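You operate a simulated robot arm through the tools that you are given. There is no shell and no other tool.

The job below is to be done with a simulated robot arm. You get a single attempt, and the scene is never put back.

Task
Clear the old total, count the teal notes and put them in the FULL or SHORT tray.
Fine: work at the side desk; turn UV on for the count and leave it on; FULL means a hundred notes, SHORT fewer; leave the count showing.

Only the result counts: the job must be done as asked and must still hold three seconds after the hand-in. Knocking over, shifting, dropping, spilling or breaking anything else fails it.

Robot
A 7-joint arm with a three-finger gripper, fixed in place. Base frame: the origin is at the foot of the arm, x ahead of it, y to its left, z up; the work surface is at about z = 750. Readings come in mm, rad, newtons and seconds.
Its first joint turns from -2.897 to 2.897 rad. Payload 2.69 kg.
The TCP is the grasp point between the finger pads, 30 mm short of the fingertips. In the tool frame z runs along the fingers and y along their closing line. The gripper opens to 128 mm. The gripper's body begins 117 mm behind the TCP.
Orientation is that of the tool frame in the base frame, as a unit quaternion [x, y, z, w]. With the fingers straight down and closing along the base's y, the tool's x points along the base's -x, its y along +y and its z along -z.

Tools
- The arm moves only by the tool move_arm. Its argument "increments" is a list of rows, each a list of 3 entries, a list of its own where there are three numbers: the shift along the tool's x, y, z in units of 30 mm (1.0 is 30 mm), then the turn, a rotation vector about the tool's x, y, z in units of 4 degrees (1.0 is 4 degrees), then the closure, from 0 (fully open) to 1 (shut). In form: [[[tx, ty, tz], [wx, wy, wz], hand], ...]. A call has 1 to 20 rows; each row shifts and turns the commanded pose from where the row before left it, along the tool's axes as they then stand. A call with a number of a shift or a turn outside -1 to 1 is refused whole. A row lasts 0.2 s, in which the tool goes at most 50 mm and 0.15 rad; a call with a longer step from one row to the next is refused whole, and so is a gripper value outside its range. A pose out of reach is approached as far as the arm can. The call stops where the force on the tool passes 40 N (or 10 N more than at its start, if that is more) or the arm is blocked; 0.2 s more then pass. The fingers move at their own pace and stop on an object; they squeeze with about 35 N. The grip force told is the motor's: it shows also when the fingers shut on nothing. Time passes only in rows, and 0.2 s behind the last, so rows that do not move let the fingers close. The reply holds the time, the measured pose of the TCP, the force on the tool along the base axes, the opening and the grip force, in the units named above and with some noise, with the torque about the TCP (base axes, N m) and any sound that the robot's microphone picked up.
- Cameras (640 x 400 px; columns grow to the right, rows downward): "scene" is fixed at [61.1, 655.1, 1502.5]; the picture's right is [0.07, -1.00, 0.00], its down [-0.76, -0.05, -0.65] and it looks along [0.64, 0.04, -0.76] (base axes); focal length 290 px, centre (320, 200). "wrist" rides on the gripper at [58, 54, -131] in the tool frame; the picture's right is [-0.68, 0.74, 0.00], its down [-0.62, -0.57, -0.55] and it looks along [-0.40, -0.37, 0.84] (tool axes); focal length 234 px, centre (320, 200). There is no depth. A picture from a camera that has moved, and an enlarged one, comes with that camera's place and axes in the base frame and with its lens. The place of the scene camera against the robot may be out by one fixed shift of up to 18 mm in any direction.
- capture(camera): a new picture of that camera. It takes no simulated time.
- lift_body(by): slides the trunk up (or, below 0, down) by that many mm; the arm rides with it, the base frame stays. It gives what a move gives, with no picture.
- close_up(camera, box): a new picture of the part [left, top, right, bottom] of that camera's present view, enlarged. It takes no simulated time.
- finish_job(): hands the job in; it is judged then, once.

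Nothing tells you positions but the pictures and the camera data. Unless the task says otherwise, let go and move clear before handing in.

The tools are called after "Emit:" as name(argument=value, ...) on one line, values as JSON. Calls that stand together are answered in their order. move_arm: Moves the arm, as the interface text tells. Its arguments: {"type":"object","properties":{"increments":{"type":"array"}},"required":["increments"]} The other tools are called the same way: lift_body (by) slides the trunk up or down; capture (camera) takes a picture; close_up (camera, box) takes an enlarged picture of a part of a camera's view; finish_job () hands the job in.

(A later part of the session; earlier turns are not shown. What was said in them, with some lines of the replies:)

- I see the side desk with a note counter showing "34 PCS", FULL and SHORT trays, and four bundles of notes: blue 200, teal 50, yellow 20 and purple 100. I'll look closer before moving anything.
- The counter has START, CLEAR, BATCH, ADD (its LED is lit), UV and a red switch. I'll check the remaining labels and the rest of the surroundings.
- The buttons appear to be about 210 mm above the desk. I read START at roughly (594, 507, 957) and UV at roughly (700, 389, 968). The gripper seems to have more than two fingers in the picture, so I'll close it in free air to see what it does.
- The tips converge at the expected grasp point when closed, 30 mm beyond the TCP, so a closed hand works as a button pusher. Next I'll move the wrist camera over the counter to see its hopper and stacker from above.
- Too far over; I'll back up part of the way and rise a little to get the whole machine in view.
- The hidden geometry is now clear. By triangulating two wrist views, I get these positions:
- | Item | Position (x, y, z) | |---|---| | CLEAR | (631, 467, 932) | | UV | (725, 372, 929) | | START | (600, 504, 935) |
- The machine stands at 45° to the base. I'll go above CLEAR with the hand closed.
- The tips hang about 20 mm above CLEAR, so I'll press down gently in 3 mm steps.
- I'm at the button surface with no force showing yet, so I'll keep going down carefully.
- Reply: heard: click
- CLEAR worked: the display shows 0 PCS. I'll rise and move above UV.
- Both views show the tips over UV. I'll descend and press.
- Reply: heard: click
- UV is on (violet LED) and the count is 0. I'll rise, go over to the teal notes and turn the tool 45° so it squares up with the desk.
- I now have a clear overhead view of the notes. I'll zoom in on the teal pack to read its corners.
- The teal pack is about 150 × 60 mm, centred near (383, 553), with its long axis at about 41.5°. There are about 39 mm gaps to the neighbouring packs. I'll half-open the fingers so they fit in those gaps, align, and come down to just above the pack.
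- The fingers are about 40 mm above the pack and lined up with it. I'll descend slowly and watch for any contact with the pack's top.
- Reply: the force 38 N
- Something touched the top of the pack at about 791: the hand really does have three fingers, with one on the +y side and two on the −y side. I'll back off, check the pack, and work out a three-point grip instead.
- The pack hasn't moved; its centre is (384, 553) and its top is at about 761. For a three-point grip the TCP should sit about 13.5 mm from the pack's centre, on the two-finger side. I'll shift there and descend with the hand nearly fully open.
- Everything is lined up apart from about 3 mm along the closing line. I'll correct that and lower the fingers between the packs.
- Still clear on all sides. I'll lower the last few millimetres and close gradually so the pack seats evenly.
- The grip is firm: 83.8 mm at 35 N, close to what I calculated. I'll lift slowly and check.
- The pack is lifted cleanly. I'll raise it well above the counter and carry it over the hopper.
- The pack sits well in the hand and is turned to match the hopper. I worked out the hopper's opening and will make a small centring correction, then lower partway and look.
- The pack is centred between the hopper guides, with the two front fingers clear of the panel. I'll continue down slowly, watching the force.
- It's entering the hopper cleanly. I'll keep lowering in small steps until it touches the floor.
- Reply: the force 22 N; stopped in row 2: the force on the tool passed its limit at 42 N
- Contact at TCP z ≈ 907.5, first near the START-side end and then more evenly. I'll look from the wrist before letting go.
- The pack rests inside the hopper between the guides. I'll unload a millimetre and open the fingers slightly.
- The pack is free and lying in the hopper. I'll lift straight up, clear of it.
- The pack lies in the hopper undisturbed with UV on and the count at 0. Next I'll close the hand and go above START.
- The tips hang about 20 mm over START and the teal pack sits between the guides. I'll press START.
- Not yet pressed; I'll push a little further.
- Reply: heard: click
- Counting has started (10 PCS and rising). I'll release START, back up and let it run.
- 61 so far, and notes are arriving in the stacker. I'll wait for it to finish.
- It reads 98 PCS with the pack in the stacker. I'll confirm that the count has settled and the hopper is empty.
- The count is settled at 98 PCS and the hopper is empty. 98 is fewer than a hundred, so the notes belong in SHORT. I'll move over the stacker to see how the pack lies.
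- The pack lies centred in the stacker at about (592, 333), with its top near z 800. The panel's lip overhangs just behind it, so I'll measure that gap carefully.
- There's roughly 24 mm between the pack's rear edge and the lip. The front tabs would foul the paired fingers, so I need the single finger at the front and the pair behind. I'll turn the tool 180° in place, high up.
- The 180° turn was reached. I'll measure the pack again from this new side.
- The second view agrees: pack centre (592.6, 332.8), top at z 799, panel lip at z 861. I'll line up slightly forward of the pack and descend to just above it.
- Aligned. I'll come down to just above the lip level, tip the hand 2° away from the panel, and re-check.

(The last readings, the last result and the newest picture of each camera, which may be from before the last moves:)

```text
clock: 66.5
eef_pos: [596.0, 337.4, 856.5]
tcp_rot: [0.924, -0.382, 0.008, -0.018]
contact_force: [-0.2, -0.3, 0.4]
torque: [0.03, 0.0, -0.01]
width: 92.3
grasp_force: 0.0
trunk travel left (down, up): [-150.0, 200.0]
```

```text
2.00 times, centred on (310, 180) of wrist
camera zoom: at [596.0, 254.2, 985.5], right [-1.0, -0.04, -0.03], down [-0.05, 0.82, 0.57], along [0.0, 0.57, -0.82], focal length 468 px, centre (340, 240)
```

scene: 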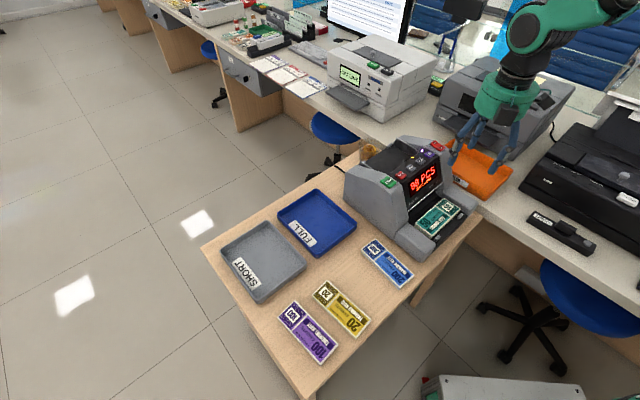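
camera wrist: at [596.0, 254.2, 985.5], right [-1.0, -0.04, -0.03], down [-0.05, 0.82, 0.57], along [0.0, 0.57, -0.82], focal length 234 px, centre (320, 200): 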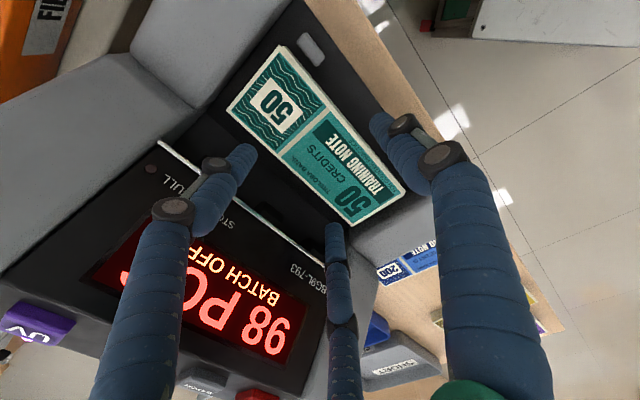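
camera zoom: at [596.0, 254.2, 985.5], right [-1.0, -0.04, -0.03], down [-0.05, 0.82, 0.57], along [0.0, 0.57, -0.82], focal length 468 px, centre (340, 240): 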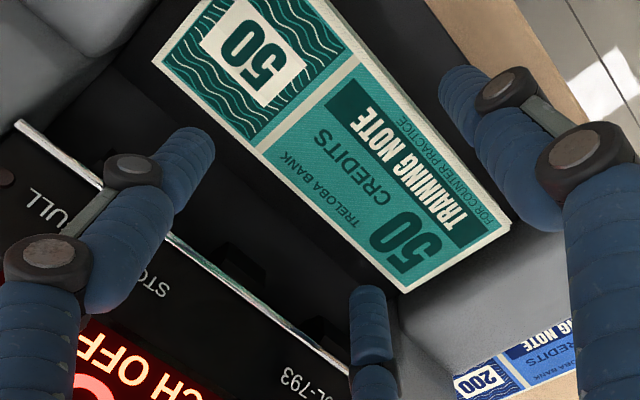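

The hand leans away from the panel and sits just forward of its final place. I'll go down to just above the pack top.

Emit:
move_arm(increments=[[[0, 0.02, 0.4], [0, 0, 0], 0.28], [[0, 0.01, 0.3], [0, 0, 0], 0.28], [[0, 0, 0.1], [0, 0, 0], 0.28]])

Emit:
close_up(camera="scene", box=[400, 150, 490, 240])

Emit:
close_up(camera="wrist", box=[180, 80, 440, 280])

```text
clock: 67.3
eef_pos: [596.3, 337.1, 833.9]
tcp_rot: [0.925, -0.38, 0.009, -0.018]
contact_force: [-1.9, -2.0, 11.8]
torque: [0.14, -0.08, -0.02]
width: 95.9
grasp_force: 2.7
trunk travel left (down, up): [-150.0, 200.0]
```

```text
4.44 times, centred on (445, 195) of scene
camera zoom: at [61.1, 655.1, 1502.5], right [0.07, -1.0, 0.0], down [-0.76, -0.05, -0.65], along [0.64, 0.04, -0.76], focal length 1287 px, centre (-236, 222)
```

zoom: 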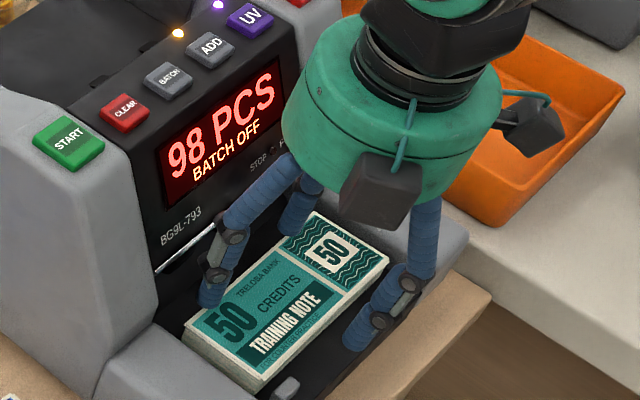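

```text
2.00 times, centred on (310, 180) of wrist
camera zoom: at [596.2, 254.5, 962.2], right [-1.0, -0.04, -0.03], down [-0.05, 0.82, 0.57], along [0.0, 0.57, -0.82], focal length 468 px, centre (340, 240)
```

zoom: 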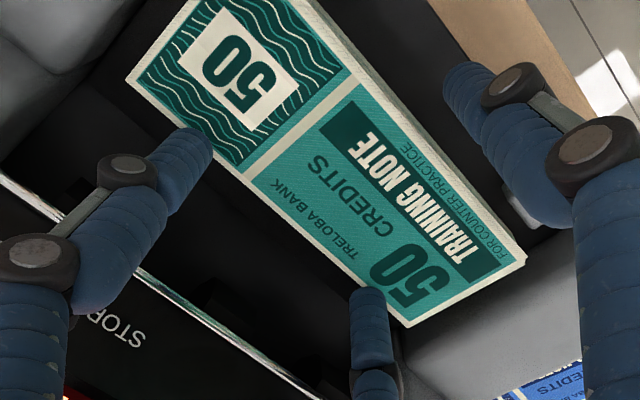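

The rear tips touched the pack's top lightly; it's a few millimetres higher than I thought. I'll back up, tip the hand a little more, and slide rearward so the paired fingers pass behind the pack.

Emit:
move_arm(increments=[[[0, 0, -0.17], [0, 0, 0], 0.28], [[0, 0, 0], [0.5, 0, 0], 0.28], [[0, -0.153, 0], [0, 0, 0], 0.28], [[0, 0, 0], [0, 0, 0], 0.28]])

Emit:
close_up(camera="wrist", box=[180, 80, 440, 280])

Emit:
close_up(camera="scene", box=[400, 150, 490, 240])

```text
clock: 68.3
eef_pos: [600.4, 340.4, 838.0]
tcp_rot: [0.924, -0.381, 0.015, -0.034]
contact_force: [0.2, 0.8, 0.6]
torque: [0.01, -0.03, 0.01]
width: 92.1
grasp_force: 0.1
trunk travel left (down, up): [-150.0, 200.0]
```

```text
2.00 times, centred on (310, 180) of wrist
camera zoom: at [595.4, 254.7, 964.3], right [-1.0, -0.04, -0.05], down [-0.07, 0.81, 0.59], along [0.02, 0.59, -0.81], focal length 468 px, centre (340, 240)
```

zoom: 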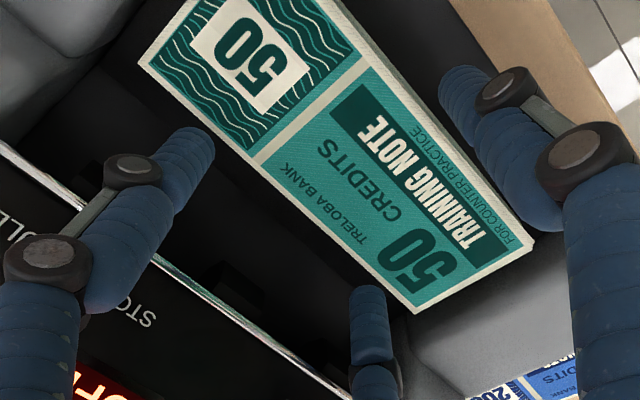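

```text
4.44 times, centred on (445, 195) of scene
camera zoom: at [61.1, 655.1, 1502.5], right [0.07, -1.0, 0.0], down [-0.76, -0.05, -0.65], along [0.64, 0.04, -0.76], focal length 1287 px, centre (-236, 222)
```

zoom: 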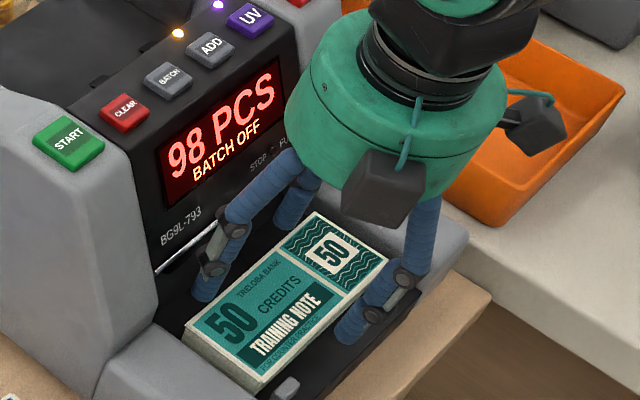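

No contact, and the rear tips now look to be behind the pack edge. Lowering in small steps.

Emit:
move_arm(increments=[[[0, 0.005, 0.1], [0, 0, 0], 0.28], [[0, 0.005, 0.07], [0, 0, 0], 0.28]])

Emit:
close_up(camera="wrist", box=[180, 80, 440, 280])

```text
clock: 68.9
eef_pos: [599.6, 339.1, 832.7]
tcp_rot: [0.924, -0.381, 0.016, -0.035]
contact_force: [-0.9, -0.5, 5.9]
torque: [0.15, 0.03, 0.06]
width: 94.0
grasp_force: 1.3
trunk travel left (down, up): [-150.0, 200.0]
```

```text
2.00 times, centred on (310, 180) of wrist
camera zoom: at [596.2, 254.4, 959.8], right [-1.0, -0.04, -0.06], down [-0.07, 0.81, 0.59], along [0.02, 0.59, -0.81], focal length 468 px, centre (340, 240)
```

zoom: 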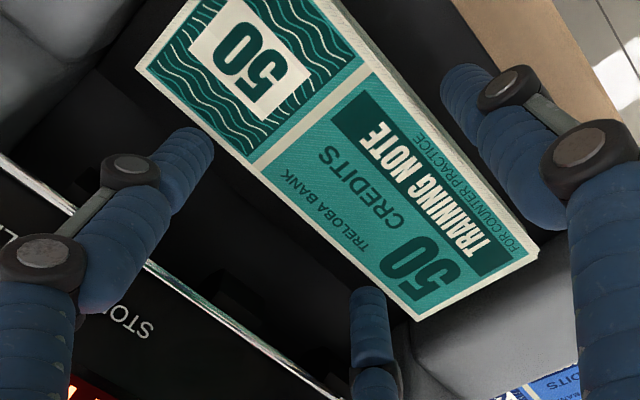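

Light contact from the tip on the rear edge. I'll go up 2 mm, 2.5 mm further back, and down again.

Emit:
move_arm(increments=[[[0, 0, -0.08], [0, 0, 0], 0.28], [[0, -0.085, 0], [0, 0, 0], 0.28], [[0, 0, 0.06], [0, 0, 0], 0.28], [[0, 0, 0.06], [0, 0, 0], 0.28]])

Emit:
close_up(camera="wrist", box=[180, 80, 440, 280])

Emit:
close_up(camera="scene", box=[400, 150, 490, 240])

```text
clock: 69.9
eef_pos: [601.1, 342.9, 831.4]
tcp_rot: [0.924, -0.381, 0.016, -0.034]
contact_force: [-0.7, -0.6, 0.4]
torque: [0.01, 0.01, 0.01]
width: 92.1
grasp_force: 0.0
trunk travel left (down, up): [-150.0, 200.0]
```

```text
2.00 times, centred on (310, 180) of wrist
camera zoom: at [597.8, 256.7, 957.8], right [-1.0, -0.04, -0.06], down [-0.07, 0.81, 0.59], along [0.02, 0.59, -0.81], focal length 468 px, centre (340, 240)
```

zoom: 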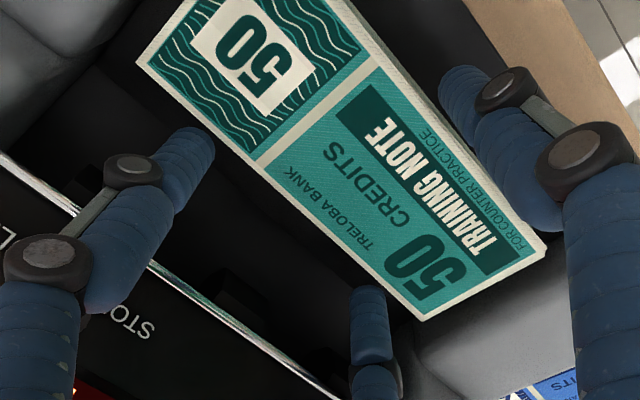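

```text
4.44 times, centred on (445, 195) of scene
camera zoom: at [61.1, 655.1, 1502.5], right [0.07, -1.0, 0.0], down [-0.76, -0.05, -0.65], along [0.64, 0.04, -0.76], focal length 1287 px, centre (-236, 222)
```

zoom: 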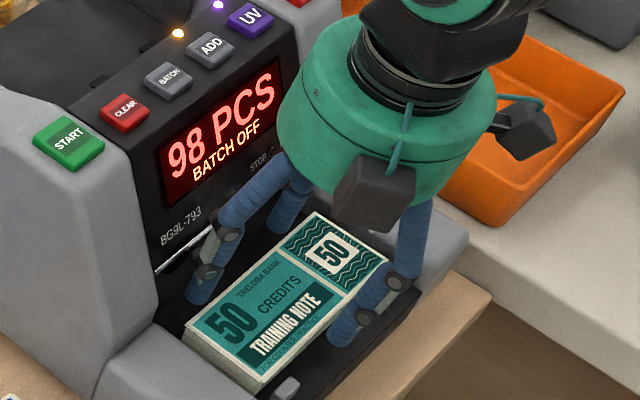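

Now clear. I'll continue down in small steps.

Emit:
move_arm(increments=[[[0, 0.004, 0.06], [0, 0, 0], 0.28], [[0, 0.004, 0.05], [0, 0, 0], 0.28]])

Emit:
move_arm(increments=[[[0, 0.004, 0.05], [0, 0, 0], 0.28], [[0, 0.003, 0.04], [0, 0, 0], 0.28]])

Emit:
close_up(camera="scene", box=[400, 150, 490, 240])

Emit:
close_up(camera="wrist", box=[180, 80, 440, 280])

```text
clock: 70.5
eef_pos: [601.5, 342.8, 829.0]
tcp_rot: [0.924, -0.38, 0.016, -0.034]
contact_force: [0.1, -0.5, -0.5]
torque: [-0.04, 0.04, -0.01]
width: 92.0
grasp_force: 0.2
trunk travel left (down, up): [-150.0, 200.0]
```

```text
clock: 71.1
eef_pos: [601.6, 342.7, 825.0]
tcp_rot: [0.924, -0.38, 0.015, -0.034]
contact_force: [0.5, 0.4, 0.2]
torque: [-0.01, -0.01, 0.02]
width: 92.1
grasp_force: 0.0
trunk travel left (down, up): [-150.0, 200.0]
```

```text
4.44 times, centred on (445, 195) of scene
camera zoom: at [61.1, 655.1, 1502.5], right [0.07, -1.0, 0.0], down [-0.76, -0.05, -0.65], along [0.64, 0.04, -0.76], focal length 1287 px, centre (-236, 222)
```

zoom: 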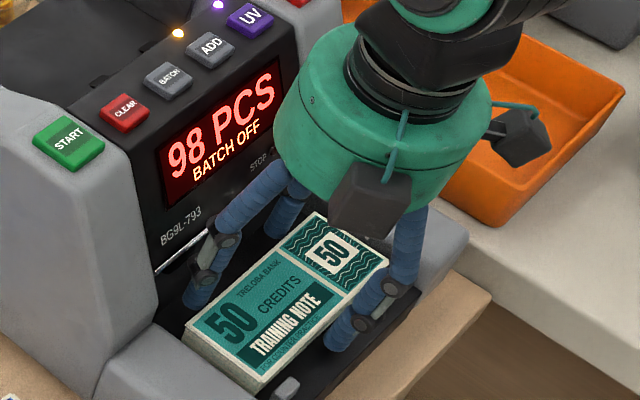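

```text
2.00 times, centred on (310, 180) of wrist
camera zoom: at [597.7, 257.0, 952.1], right [-1.0, -0.04, -0.06], down [-0.07, 0.81, 0.59], along [0.02, 0.59, -0.81], focal length 468 px, centre (340, 240)
```

zoom: 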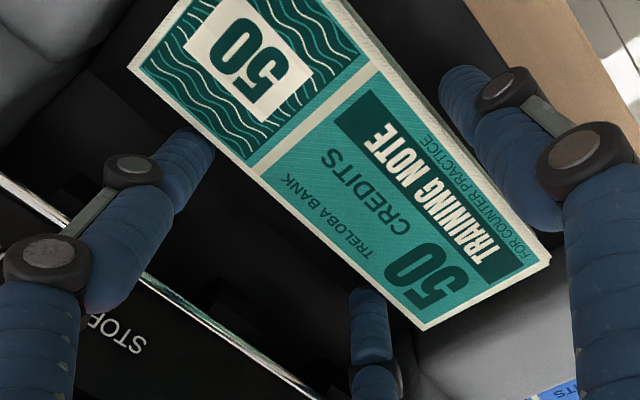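

Fingers are on both sides of the pack with no contact. I'll level the hand slightly and go a touch lower.

Emit:
move_arm(increments=[[[0, 0, 0.03], [-0.3, 0, 0], 0.28], [[0, 0, 0.04], [0, 0, 0], 0.28]])

```text
clock: 71.7
eef_pos: [601.4, 342.1, 823.3]
tcp_rot: [0.924, -0.381, 0.011, -0.023]
contact_force: [0.8, 0.3, 0.5]
torque: [0.02, -0.03, -0.02]
width: 92.3
grasp_force: 0.0
trunk travel left (down, up): [-150.0, 200.0]
```

Still no contact. Closing gradually.

Emit:
move_arm(increments=[[[0, 0, 0], [0, 0, 0], 0.3], [[0, 0, 0], [0, 0, 0], 0.32], [[0, 0, 0], [0, 0, 0], 0.34], [[0, 0, 0], [0, 0, 0], 0.36], [[0, 0, 0], [0, 0, 0], 0.38]])

Emit:
close_up(camera="scene", box=[400, 150, 490, 240])

Emit:
close_up(camera="wrist", box=[180, 80, 440, 280])

```text
clock: 72.9
eef_pos: [601.5, 340.1, 824.6]
tcp_rot: [0.924, -0.382, 0.011, -0.025]
contact_force: [-1.1, -0.8, 5.8]
torque: [-0.21, 0.24, 0.01]
width: 84.2
grasp_force: 35.6
trunk travel left (down, up): [-150.0, 200.0]
```

```text
4.44 times, centred on (445, 195) of scene
camera zoom: at [61.1, 655.1, 1502.5], right [0.07, -1.0, 0.0], down [-0.76, -0.05, -0.65], along [0.64, 0.04, -0.76], focal length 1287 px, centre (-236, 222)
```

zoom: 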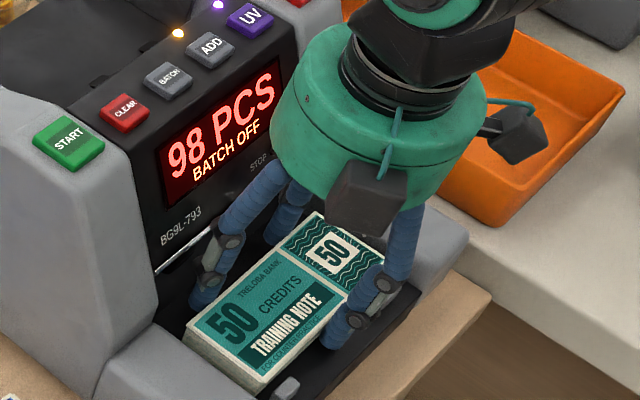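

```text
2.00 times, centred on (310, 180) of wrist
camera zoom: at [599.7, 258.1, 952.1], right [-1.0, -0.04, -0.04], down [-0.06, 0.81, 0.58], along [0.01, 0.58, -0.82], focal length 468 px, centre (340, 240)
```

zoom: 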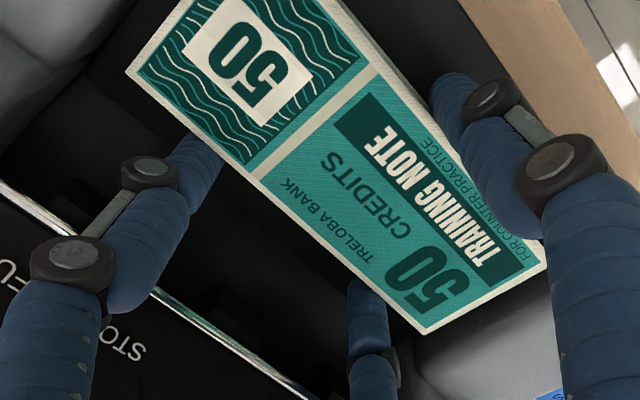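

Gripped again at 84 mm and 35 N. I'll lift, easing forward away from the lip.

Emit:
move_arm(increments=[[[0, 0, 0], [0, 0, 0], 0.5], [[0, 0.02, -0.15], [0, 0, 0], 0.5], [[0, 0.05, -0.2], [0, 0, 0], 0.5], [[0, 0.03, -0.2], [0, 0, 0], 0.5]])

Emit:
close_up(camera="scene", box=[400, 140, 490, 230])

Emit:
close_up(camera="wrist", box=[180, 80, 440, 280])

```text
clock: 73.9
eef_pos: [599.1, 339.2, 839.9]
tcp_rot: [0.924, -0.38, 0.011, -0.024]
contact_force: [0.1, -0.3, -2.0]
torque: [0.01, -0.05, -0.01]
width: 84.0
grasp_force: 34.9
trunk travel left (down, up): [-150.0, 200.0]
```

```text
4.44 times, centred on (445, 185) of scene
camera zoom: at [61.1, 655.1, 1502.5], right [0.07, -1.0, 0.0], down [-0.76, -0.05, -0.65], along [0.64, 0.04, -0.76], focal length 1287 px, centre (-236, 267)
```

zoom: 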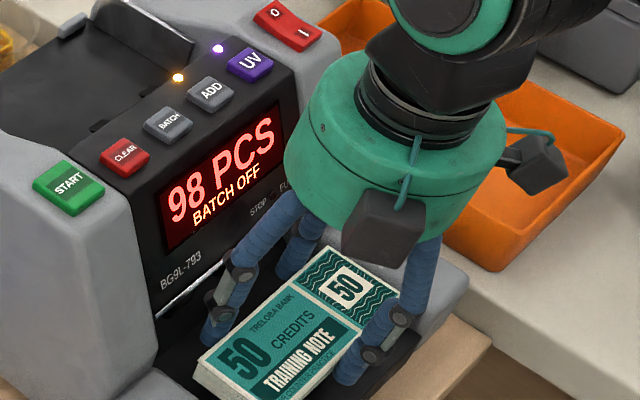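

```text
2.00 times, centred on (310, 180) of wrist
camera zoom: at [596.4, 255.0, 967.3], right [-1.0, -0.04, -0.04], down [-0.06, 0.81, 0.58], along [0.01, 0.58, -0.82], focal length 468 px, centre (340, 240)
```

zoom: 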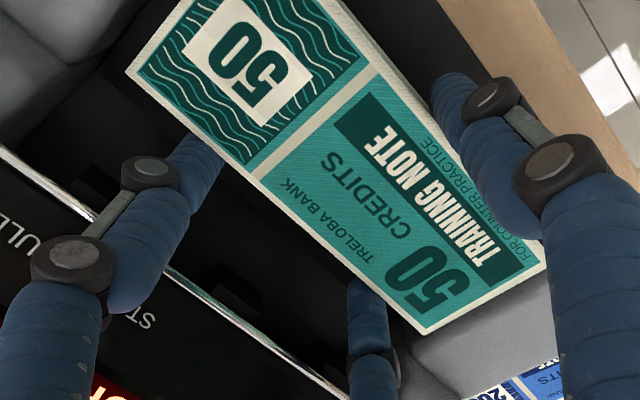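

The notes are lifted out cleanly. I'll raise them further while easing forward, level the hand, and look at the SHORT tray from here.

Emit:
move_arm(increments=[[[0, 0.1, -0.4], [0, 0, 0], 0.5], [[0, 0.2, -0.6], [0, 0, 0], 0.5], [[0, 0.3, -1], [0, 0, 0], 0.5], [[0, 0.3, -1], [0, 0, 0], 0.5], [[0, 0, -1], [-0.7, 0, 0], 0.5], [[0, 0, -1], [0, 0, 0], 0.5], [[0, 0, -1], [0, 0, 0], 0.5], [[0, 0, -1], [0, 0, 0], 0.5], [[0, 0, 0], [0, 0, 0], 0.5]])

Emit:
capture(camera="wrist")

Emit:
capture(camera="scene")

```text
clock: 75.9
eef_pos: [574.9, 314.7, 1047.9]
tcp_rot: [0.925, -0.381, 0.001, -0.002]
contact_force: [-0.2, -0.8, -0.7]
torque: [0.03, -0.04, 0.01]
width: 84.1
grasp_force: 35.0
trunk travel left (down, up): [-150.0, 200.0]
```

```text
taken
camera wrist: at [577.3, 236.2, 1177.7], right [-1.0, -0.05, 0.0], down [-0.04, 0.83, 0.55], along [-0.02, 0.55, -0.83], focal length 234 px, centre (320, 200)
```

wrist: 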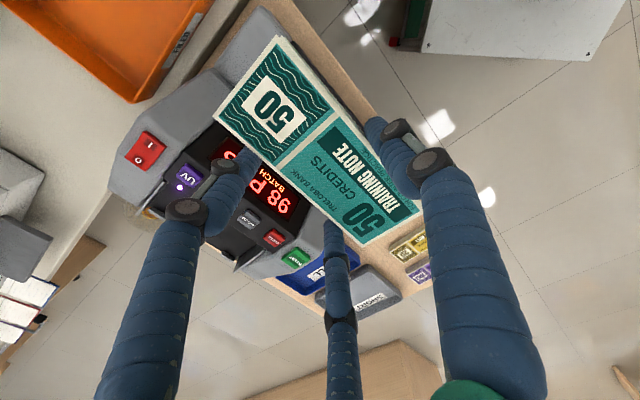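

```text
taken
```

scene: 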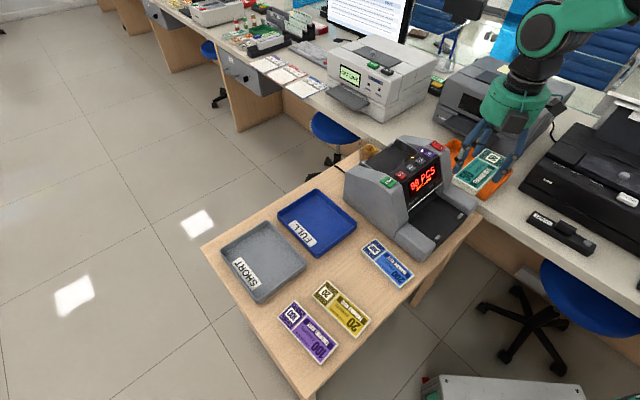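

The display still reads 98 and the notes are held securely. To place the tray precisely I'll zoom the scene camera in on it, and on the other packs to calibrate that camera.

Emit:
close_up(camera="scene", box=[205, 210, 325, 310])

Emit:
close_up(camera="scene", box=[300, 230, 420, 345])

Emit:
close_up(camera="wrist", box=[310, 230, 450, 330])

```text
4.00 times, centred on (265, 260) of scene
camera zoom: at [61.1, 655.1, 1502.5], right [0.07, -1.0, 0.0], down [-0.76, -0.05, -0.65], along [0.64, 0.04, -0.76], focal length 1158 px, centre (540, -40)
```

zoom: 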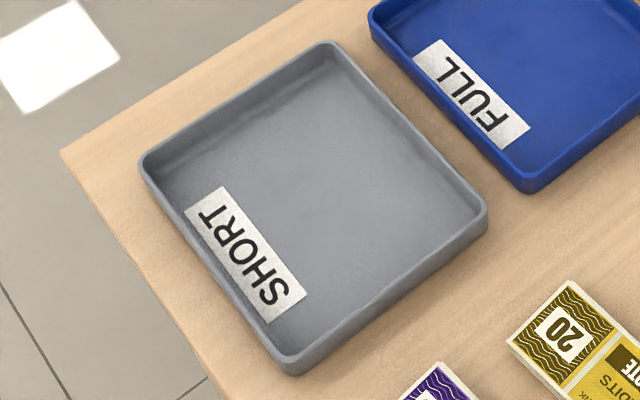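

```text
3.48 times, centred on (360, 288) of scene
camera zoom: at [61.1, 655.1, 1502.5], right [0.07, -1.0, 0.0], down [-0.76, -0.05, -0.65], along [0.64, 0.04, -0.76], focal length 1007 px, centre (181, -104)
```

zoom: 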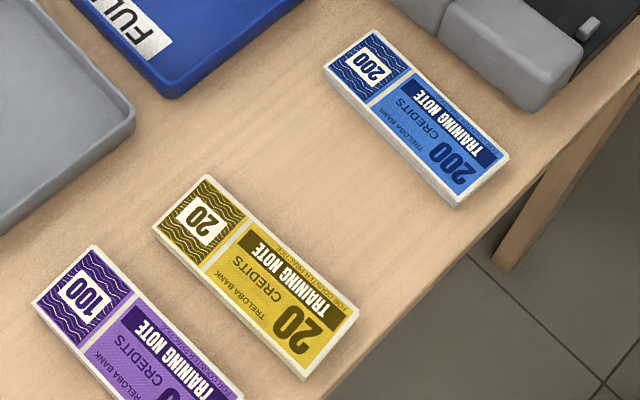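

```text
4.00 times, centred on (380, 280) of wrist
camera zoom: at [577.3, 236.2, 1177.7], right [-1.0, -0.05, 0.0], down [-0.04, 0.83, 0.55], along [-0.02, 0.55, -0.83], focal length 937 px, centre (80, -120)
```

zoom: 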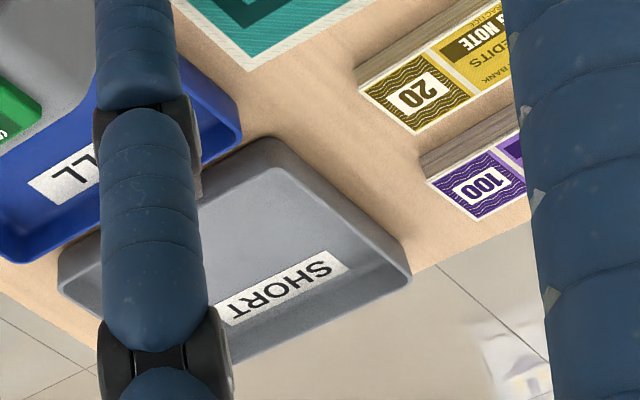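

Calibrated against the blue pack, I place the SHORT tray at about (440, 840), roughly 195 × 164 mm with its long side at 44.5°. The notes need turning 90° to fit, so I'll carry them over the open desk and rotate there.

Emit:
move_arm(increments=[[[-0.894, -0.451, 0], [0, 0, 0], 0.5], [[-0.894, -0.451, 0], [0, 0, 0], 0.5], [[-0.894, -0.451, 0], [0, 0, 0], 0.5], [[-0.894, -0.451, 0], [0, 0, 0], 0.5], [[-0.894, -0.451, 0], [0, 0, 0], 0.5], [[-0.894, -0.451, 0], [0, 0, 0], 0.5], [[-0.894, -0.451, 0], [0, 0, 0], 0.5], [[-0.894, -0.451, 0], [0, 0, 0], 0.5], [[-0.894, -0.451, 0], [0, 0, 0], 0.5], [[-0.894, -0.451, 0], [0, 0, 0], 0.5], [[0, 0, 0], [0, 0, 0], 0.5]])

Emit:
move_arm(increments=[[[0, 0, 0], [0, 0, 1], 0.5], [[0, 0, 0], [0, 0, 1], 0.5], [[0, 0, 0], [0, 0, 1], 0.5], [[0, 0, 0], [0, 0, 1], 0.5], [[0, 0, 0], [0, 0, 1], 0.5], [[0, 0, 0], [0, 0, 1], 0.5], [[0, 0, 0], [0, 0, 1], 0.5], [[0, 0, 0], [0, 0, 1], 0.5], [[0, 0, 0], [0, 0, 1], 0.5], [[0, 0, 0], [0, 0, 1], 0.5], [[0, 0, 0], [0, 0, 1], 0.5], [[0, 0, 0], [0, 0, 1], 0.5]])

Emit:
move_arm(increments=[[[0, 0, 0], [0, 0, 1], 0.5], [[0, 0, 0], [0, 0, 1], 0.5], [[0, 0, 0], [0, 0, 1], 0.5], [[0, 0, 0], [0, 0, 1], 0.5], [[0, 0, 0], [0, 0, 1], 0.5], [[0, 0, 0], [0, 0, 1], 0.5], [[0, 0, 0], [0, 0, 1], 0.5], [[0, 0, 0], [0, 0, 1], 0.5], [[0, 0, 0], [0, 0, 1], 0.5], [[0, 0, 0], [0, 0, 1], 0.5], [[0, 0, 0], [0, 0, 0.65], 0.5], [[0, 0, 0], [0, 0, 0], 0.5]])

Emit:
capture(camera="wrist")

Emit:
capture(camera="scene")

```text
clock: 78.3
eef_pos: [482.6, 598.7, 1050.5]
tcp_rot: [0.925, -0.381, 0.001, -0.001]
contact_force: [-1.2, 0.7, -0.3]
torque: [-0.03, -0.04, 0.02]
width: 84.0
grasp_force: 34.7
trunk travel left (down, up): [-150.0, 200.0]
```

```text
clock: 80.9
eef_pos: [481.1, 599.4, 1047.9]
tcp_rot: [-0.689, 0.725, 0.0, 0.002]
contact_force: [-0.6, -0.6, -1.4]
torque: [0.02, 0.03, 0.0]
width: 83.5
grasp_force: 35.1
trunk travel left (down, up): [-150.0, 200.0]
```

```text
clock: 83.5
eef_pos: [481.1, 600.6, 1048.6]
tcp_rot: [-0.379, 0.925, 0.0, 0.002]
contact_force: [0.4, -0.9, -1.0]
torque: [-0.01, 0.01, 0.02]
width: 83.5
grasp_force: 34.2
trunk travel left (down, up): [-150.0, 200.0]
```

```text
taken
camera wrist: at [399.7, 598.0, 1178.5], right [-0.03, 1.0, 0.0], down [0.83, 0.03, 0.55], along [0.55, 0.02, -0.83], focal length 234 px, centre (320, 200)
```

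wrist: 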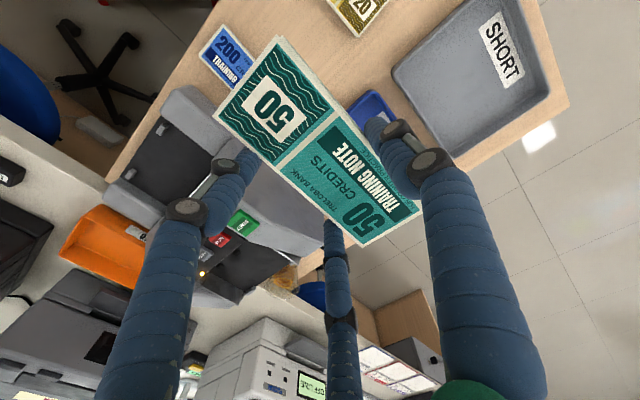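

```text
taken
```

scene: 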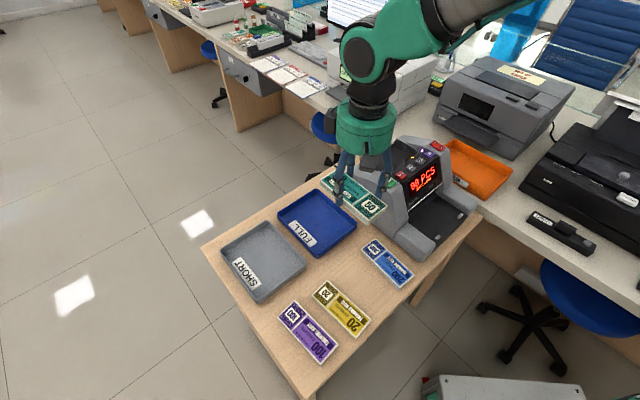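

Now the SHORT tray is in plain view of the wrist camera. I'll zoom in to measure it.

Emit:
close_up(camera="wrist", box=[380, 0, 570, 170])

```text
2.35 times, centred on (475, 85) of wrist
camera zoom: at [399.7, 598.0, 1178.5], right [-0.03, 1.0, 0.0], down [0.83, 0.03, 0.55], along [0.55, 0.02, -0.83], focal length 551 px, centre (-45, 471)
```

zoom: 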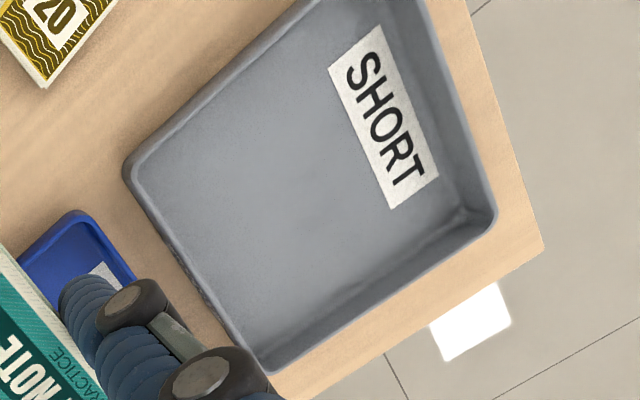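

The wrist view confirms the tray: centre (438, 838), about 197 × 160 mm at 45°. I'll move the notes above it and descend partway.

Emit:
move_arm(increments=[[[-0.554, 0.774, 0.3], [0, 0, 0], 0.5], [[-0.554, 0.774, 0.3], [0, 0, 0], 0.5], [[-0.554, 0.774, 0.3], [0, 0, 0], 0.5], [[-0.554, 0.774, 0.3], [0, 0, 0], 0.5], [[-0.554, 0.774, 0.3], [0, 0, 0], 0.5], [[-0.554, 0.774, 0.3], [0, 0, 0], 0.5], [[-0.554, 0.774, 0.3], [0, 0, 0], 0.5], [[-0.554, 0.774, 0.3], [0, 0, 0], 0.5], [[0, 0, 0], [0, 0, 0], 0.5], [[0, 0, 0.7], [0, 0, 0], 0.5], [[0, 0, 0.7], [0, 0, 0], 0.5], [[0, 0, 0.7], [0, 0, 0], 0.5], [[0, 0, 0], [0, 0, 0], 0.5]])

Emit:
capture(camera="wrist")

Emit:
close_up(camera="scene", box=[190, 160, 360, 310])

```text
clock: 86.3
eef_pos: [444.9, 826.4, 914.1]
tcp_rot: [-0.379, 0.925, 0.0, 0.002]
contact_force: [-0.1, 0.3, -0.2]
torque: [0.0, -0.01, 0.02]
width: 83.6
grasp_force: 35.2
trunk travel left (down, up): [-150.0, 200.0]
```

```text
taken
camera wrist: at [365.4, 824.0, 1044.0], right [-0.03, 1.0, 0.0], down [0.83, 0.03, 0.55], along [0.55, 0.02, -0.83], focal length 234 px, centre (320, 200)
```

wrist: 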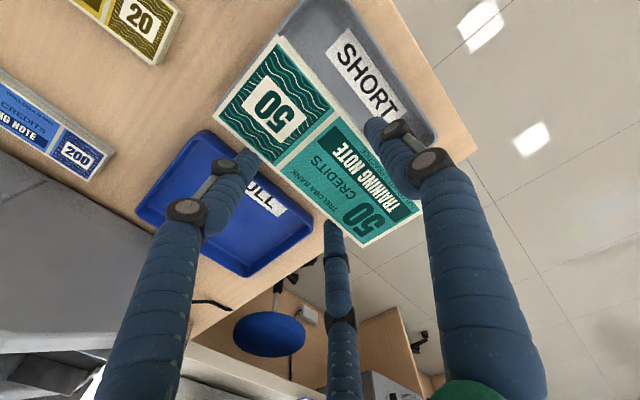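

```text
2.67 times, centred on (275, 235) of scene
camera zoom: at [61.1, 655.1, 1502.5], right [0.07, -1.0, 0.0], down [-0.76, -0.05, -0.65], along [0.64, 0.04, -0.76], focal length 772 px, centre (440, 107)
```

zoom: 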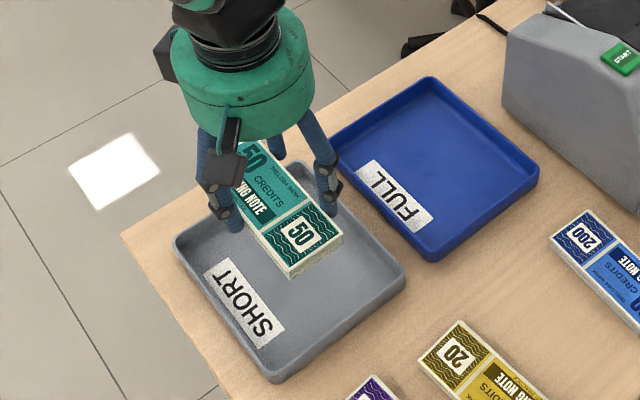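

Position reached and the pack is over the tray. Descending further.

Emit:
move_arm(increments=[[[0, 0, 0.7], [0, 0, 0], 0.5], [[0, 0, 0.7], [0, 0, 0], 0.5], [[0, 0, 0.7], [0, 0, 0], 0.5], [[0, 0, 0.6], [0, 0, 0], 0.5], [[0, 0, 0], [0.7, 0, 0], 0.5], [[0, 0, 0], [0, 0, 0], 0.5]])

Emit:
capture(camera="wrist")

Emit:
close_up(camera="scene", box=[200, 190, 340, 320])

```text
clock: 87.7
eef_pos: [445.7, 826.4, 833.2]
tcp_rot: [-0.379, 0.925, -0.023, 0.011]
contact_force: [0.2, -0.1, -0.7]
torque: [0.0, -0.02, 0.01]
width: 83.4
grasp_force: 34.9
trunk travel left (down, up): [-150.0, 200.0]
```

```text
taken
camera wrist: at [361.1, 828.3, 960.6], right [-0.03, 1.0, -0.03], down [0.81, 0.05, 0.58], along [0.58, -0.01, -0.81], focal length 234 px, centre (320, 200)
```

wrist: 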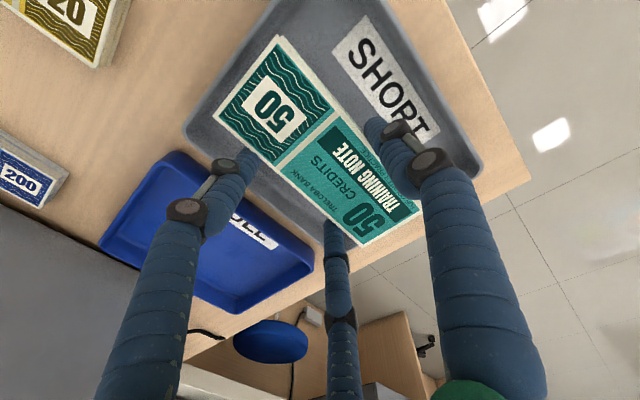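

```text
3.08 times, centred on (270, 255) of scene
camera zoom: at [61.1, 655.1, 1502.5], right [0.07, -1.0, 0.0], down [-0.76, -0.05, -0.65], along [0.64, 0.04, -0.76], focal length 891 px, centre (474, 31)
```

zoom: 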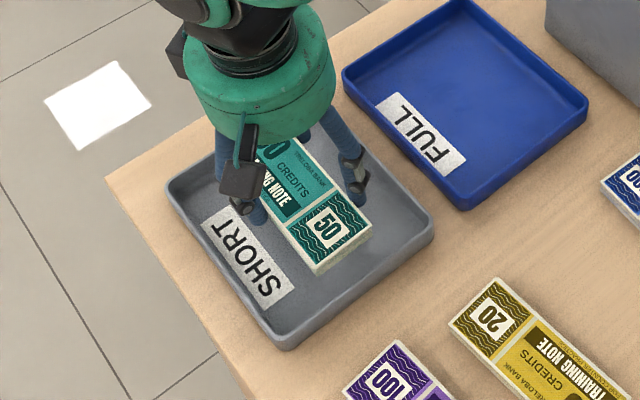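

The pack is tracking to the middle of the tray. I'll go down, then in fine steps.

Emit:
move_arm(increments=[[[0, 0.03, 0.5], [0, 0, 0], 0.5], [[0, 0.02, 0.4], [0, 0, 0], 0.5], [[0, 0.01, 0.2], [0, 0, 0], 0.5], [[0, 0.01, 0.13], [0, 0, 0], 0.5]])

Emit:
move_arm(increments=[[[0, 0, 0.07], [0, 0, 0], 0.5], [[0, 0, 0.06], [0, 0, 0], 0.5]])

Emit:
close_up(camera="scene", box=[200, 190, 340, 320])

Emit:
capture(camera="wrist")

```text
clock: 88.7
eef_pos: [446.7, 825.5, 797.0]
tcp_rot: [-0.38, 0.925, -0.023, 0.011]
contact_force: [-0.2, -0.2, -0.8]
torque: [-0.01, 0.0, -0.01]
width: 83.6
grasp_force: 35.4
trunk travel left (down, up): [-150.0, 200.0]
```

```text
clock: 89.3
eef_pos: [446.0, 825.5, 791.9]
tcp_rot: [-0.379, 0.925, -0.023, 0.012]
contact_force: [0.8, 0.1, -0.7]
torque: [0.02, -0.03, -0.01]
width: 83.6
grasp_force: 35.2
trunk travel left (down, up): [-150.0, 200.0]
```

```text
3.08 times, centred on (270, 255) of scene
camera zoom: at [61.1, 655.1, 1502.5], right [0.07, -1.0, 0.0], down [-0.76, -0.05, -0.65], along [0.64, 0.04, -0.76], focal length 891 px, centre (474, 31)
```

zoom: 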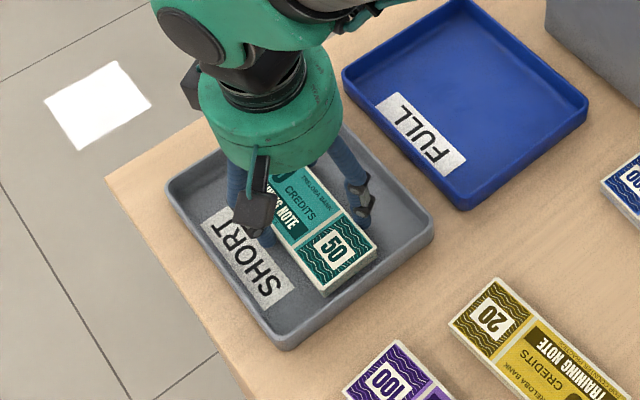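

```text
taken
camera wrist: at [361.4, 827.8, 919.3], right [-0.03, 1.0, -0.03], down [0.81, 0.05, 0.58], along [0.58, -0.01, -0.81], focal length 234 px, centre (320, 200)
```

wrist: 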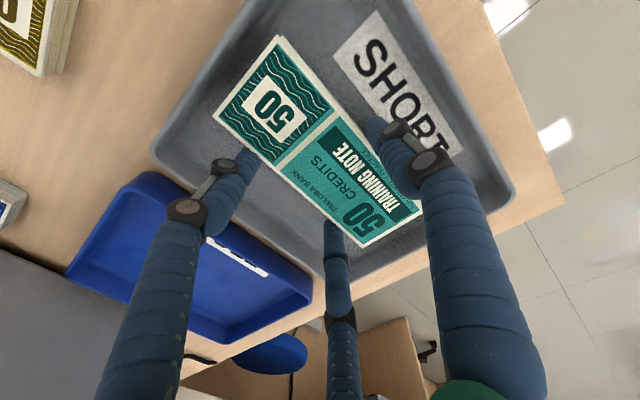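

Inside the tray walls with margin all round. I'll keep lowering until it touches the tray floor.

Emit:
move_arm(increments=[[[0, 0, 0.06], [0, 0, 0], 0.5], [[0, 0, 0.05], [0, 0, 0], 0.5]])

Emit:
move_arm(increments=[[[0, 0, 0.04], [0, 0, 0], 0.5], [[0, 0, 0.03], [0, 0, 0], 0.5]])

```text
clock: 89.9
eef_pos: [446.9, 826.3, 790.7]
tcp_rot: [-0.379, 0.925, -0.022, 0.012]
contact_force: [-0.7, -1.9, 7.6]
torque: [-0.29, 0.72, 0.17]
width: 83.6
grasp_force: 34.9
trunk travel left (down, up): [-150.0, 200.0]
```

```text
clock: 90.5
eef_pos: [446.1, 827.3, 789.3]
tcp_rot: [-0.379, 0.925, -0.021, 0.012]
contact_force: [1.0, -3.1, 19.6]
torque: [-0.61, 1.68, 0.27]
width: 83.5
grasp_force: 34.3
trunk travel left (down, up): [-150.0, 200.0]
```

The pack has touched the tray floor, one corner first. I'll relieve the load and open slightly to set it down.

Emit:
move_arm(increments=[[[0, 0, -0.05], [0, 0, 0], 0.37], [[0, 0, 0], [0, 0, 0], 0.34], [[0, 0, 0], [0, 0, 0], 0.31], [[0, 0, 0], [0, 0, 0], 0.27], [[0, 0, 0], [0, 0, 0], 0.22], [[0, 0, 0], [0, 0, 0], 0.22]])

Emit:
capture(camera="wrist")

Emit:
close_up(camera="scene", box=[200, 190, 340, 320])

```text
clock: 91.9
eef_pos: [446.7, 826.5, 786.9]
tcp_rot: [-0.38, 0.925, -0.023, 0.012]
contact_force: [-1.2, -0.3, 0.7]
torque: [-0.03, -0.03, 0.03]
width: 99.9
grasp_force: 0.0
trunk travel left (down, up): [-150.0, 200.0]
```

```text
taken
camera wrist: at [361.5, 828.3, 915.8], right [-0.03, 1.0, -0.03], down [0.81, 0.05, 0.58], along [0.58, -0.01, -0.81], focal length 234 px, centre (320, 200)
```

wrist: 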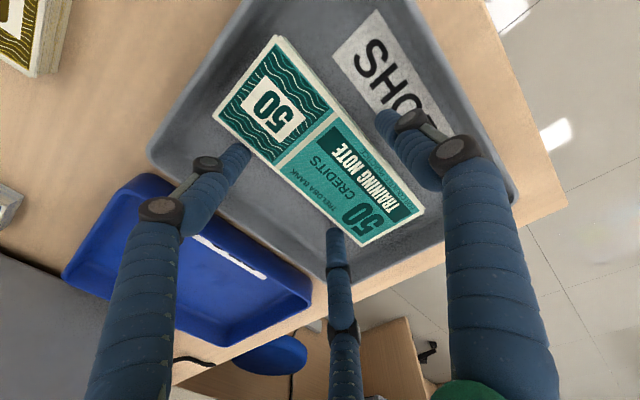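

```text
3.08 times, centred on (270, 255) of scene
camera zoom: at [61.1, 655.1, 1502.5], right [0.07, -1.0, 0.0], down [-0.76, -0.05, -0.65], along [0.64, 0.04, -0.76], focal length 891 px, centre (474, 31)
```

zoom: 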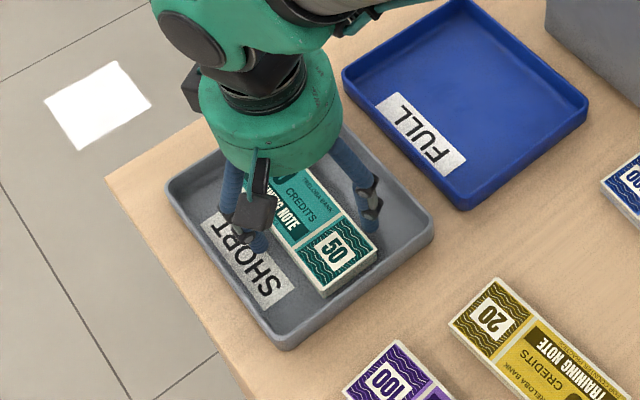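

The pack lies flat in the SHORT tray, free of the fingers. I'll lift straight up and move clear.

Emit:
move_arm(increments=[[[0, -0.01, -0.2], [0, 0, 0], 0.22], [[0, -0.02, -0.4], [0, 0, 0], 0.22], [[0, -0.04, -0.8], [0, 0, 0], 0.22], [[0, 0, -1], [0, 0, 0], 0.22], [[0, 0, -1], [0, 0, 0], 0.22], [[0, 0, -1], [0, 0, 0], 0.22], [[0, 0, -1], [0, 0, 0], 0.22], [[0, 0, -1], [0, 0, 0], 0.22], [[0, 0, -1], [0, 0, 0], 0.22], [[0.5, -0.8, 0], [0, 0, 0], 0.22], [[0.5, -0.8, 0], [0, 0, 0], 0.22], [[0.5, -0.8, 0], [0, 0, 0], 0.22], [[0.5, -0.8, 0], [0, 0, 0], 0.22], [[0.5, -0.8, 0], [0, 0, 0], 0.22], [[0, 0, 0], [0, 0, 0], 0.22]])

Emit:
capture(camera="scene")

Emit:
close_up(camera="scene", box=[200, 190, 340, 320])

Emit:
close_up(camera="scene", box=[340, 120, 500, 260])

Emit:
capture(camera="wrist")

```text
clock: 95.1
eef_pos: [469.1, 691.9, 1015.8]
tcp_rot: [-0.379, 0.925, -0.021, 0.012]
contact_force: [-0.5, -0.4, -0.3]
torque: [0.06, 0.04, 0.01]
width: 99.9
grasp_force: 0.0
trunk travel left (down, up): [-150.0, 200.0]
```

```text
taken
```

scene: 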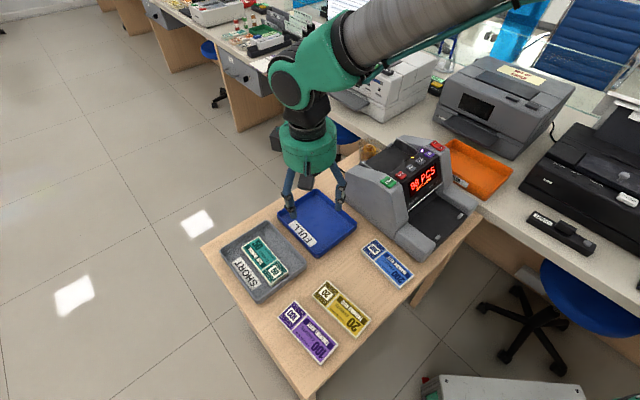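

```text
3.08 times, centred on (270, 255) of scene
camera zoom: at [61.1, 655.1, 1502.5], right [0.07, -1.0, 0.0], down [-0.76, -0.05, -0.65], along [0.64, 0.04, -0.76], focal length 891 px, centre (474, 31)
```

zoom: 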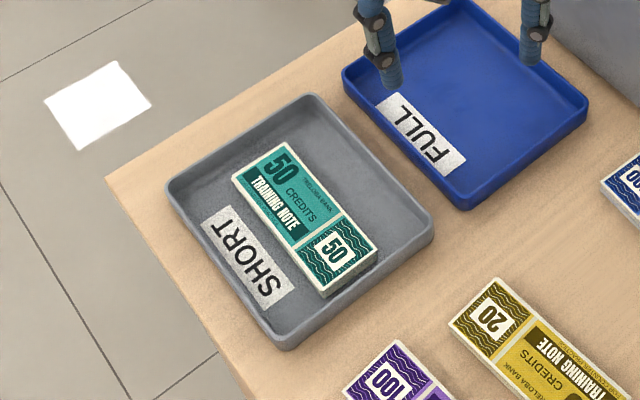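

```text
2.86 times, centred on (420, 190) of scene
camera zoom: at [61.1, 655.1, 1502.5], right [0.07, -1.0, 0.0], down [-0.76, -0.05, -0.65], along [0.64, 0.04, -0.76], focal length 827 px, centre (34, 229)
```

zoom: 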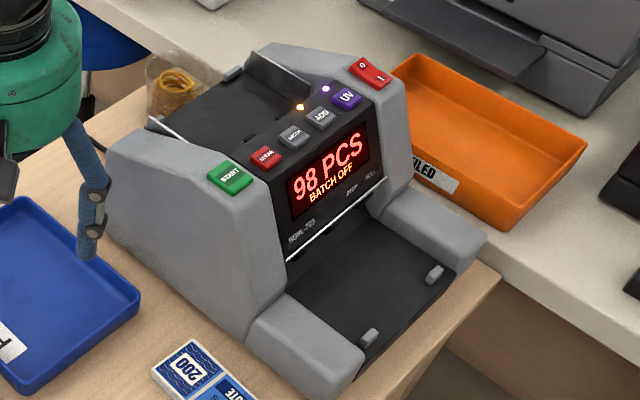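

```text
taken
camera wrist: at [384.2, 694.8, 1143.8], right [-0.03, 1.0, -0.03], down [0.81, 0.05, 0.58], along [0.58, -0.01, -0.81], focal length 234 px, centre (320, 200)
```

wrist: 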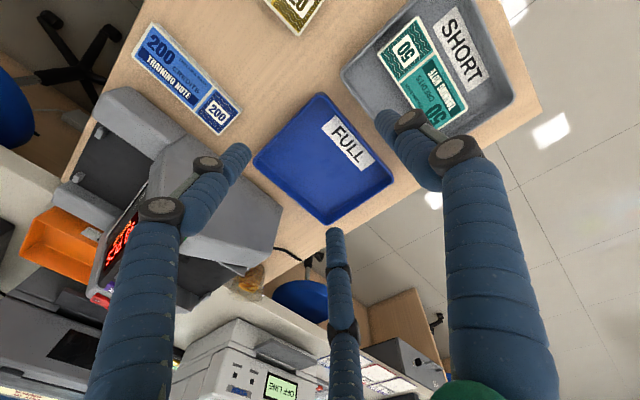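

The teal notes lie flat in the SHORT tray, the counter still shows 98 PCS with UV lit, the other packs haven't moved and the hand is clear. I'm handing the job in.

Emit:
finish_job()

```text
The job is handed in.
```

The teal notes counted to 98, two short of a hundred, so I put them in the SHORT tray.

- **Counter:** I cleared the old total of 34 and turned UV on before counting. UV is still on and the display still shows 98 PCS. I left the ADD setting on, as I found it.
- **Notes:** the teal pack lies flat inside the SHORT tray, and nothing is left in the counter.
- **Everything else:** in the last pictures the other packs, the FULL tray and the counter were where they had been, and the hand was well clear.

Lining up the two grips, the fingers pressed on top of the teal pack three times, once at about 38 N. It showed no shift or damage.
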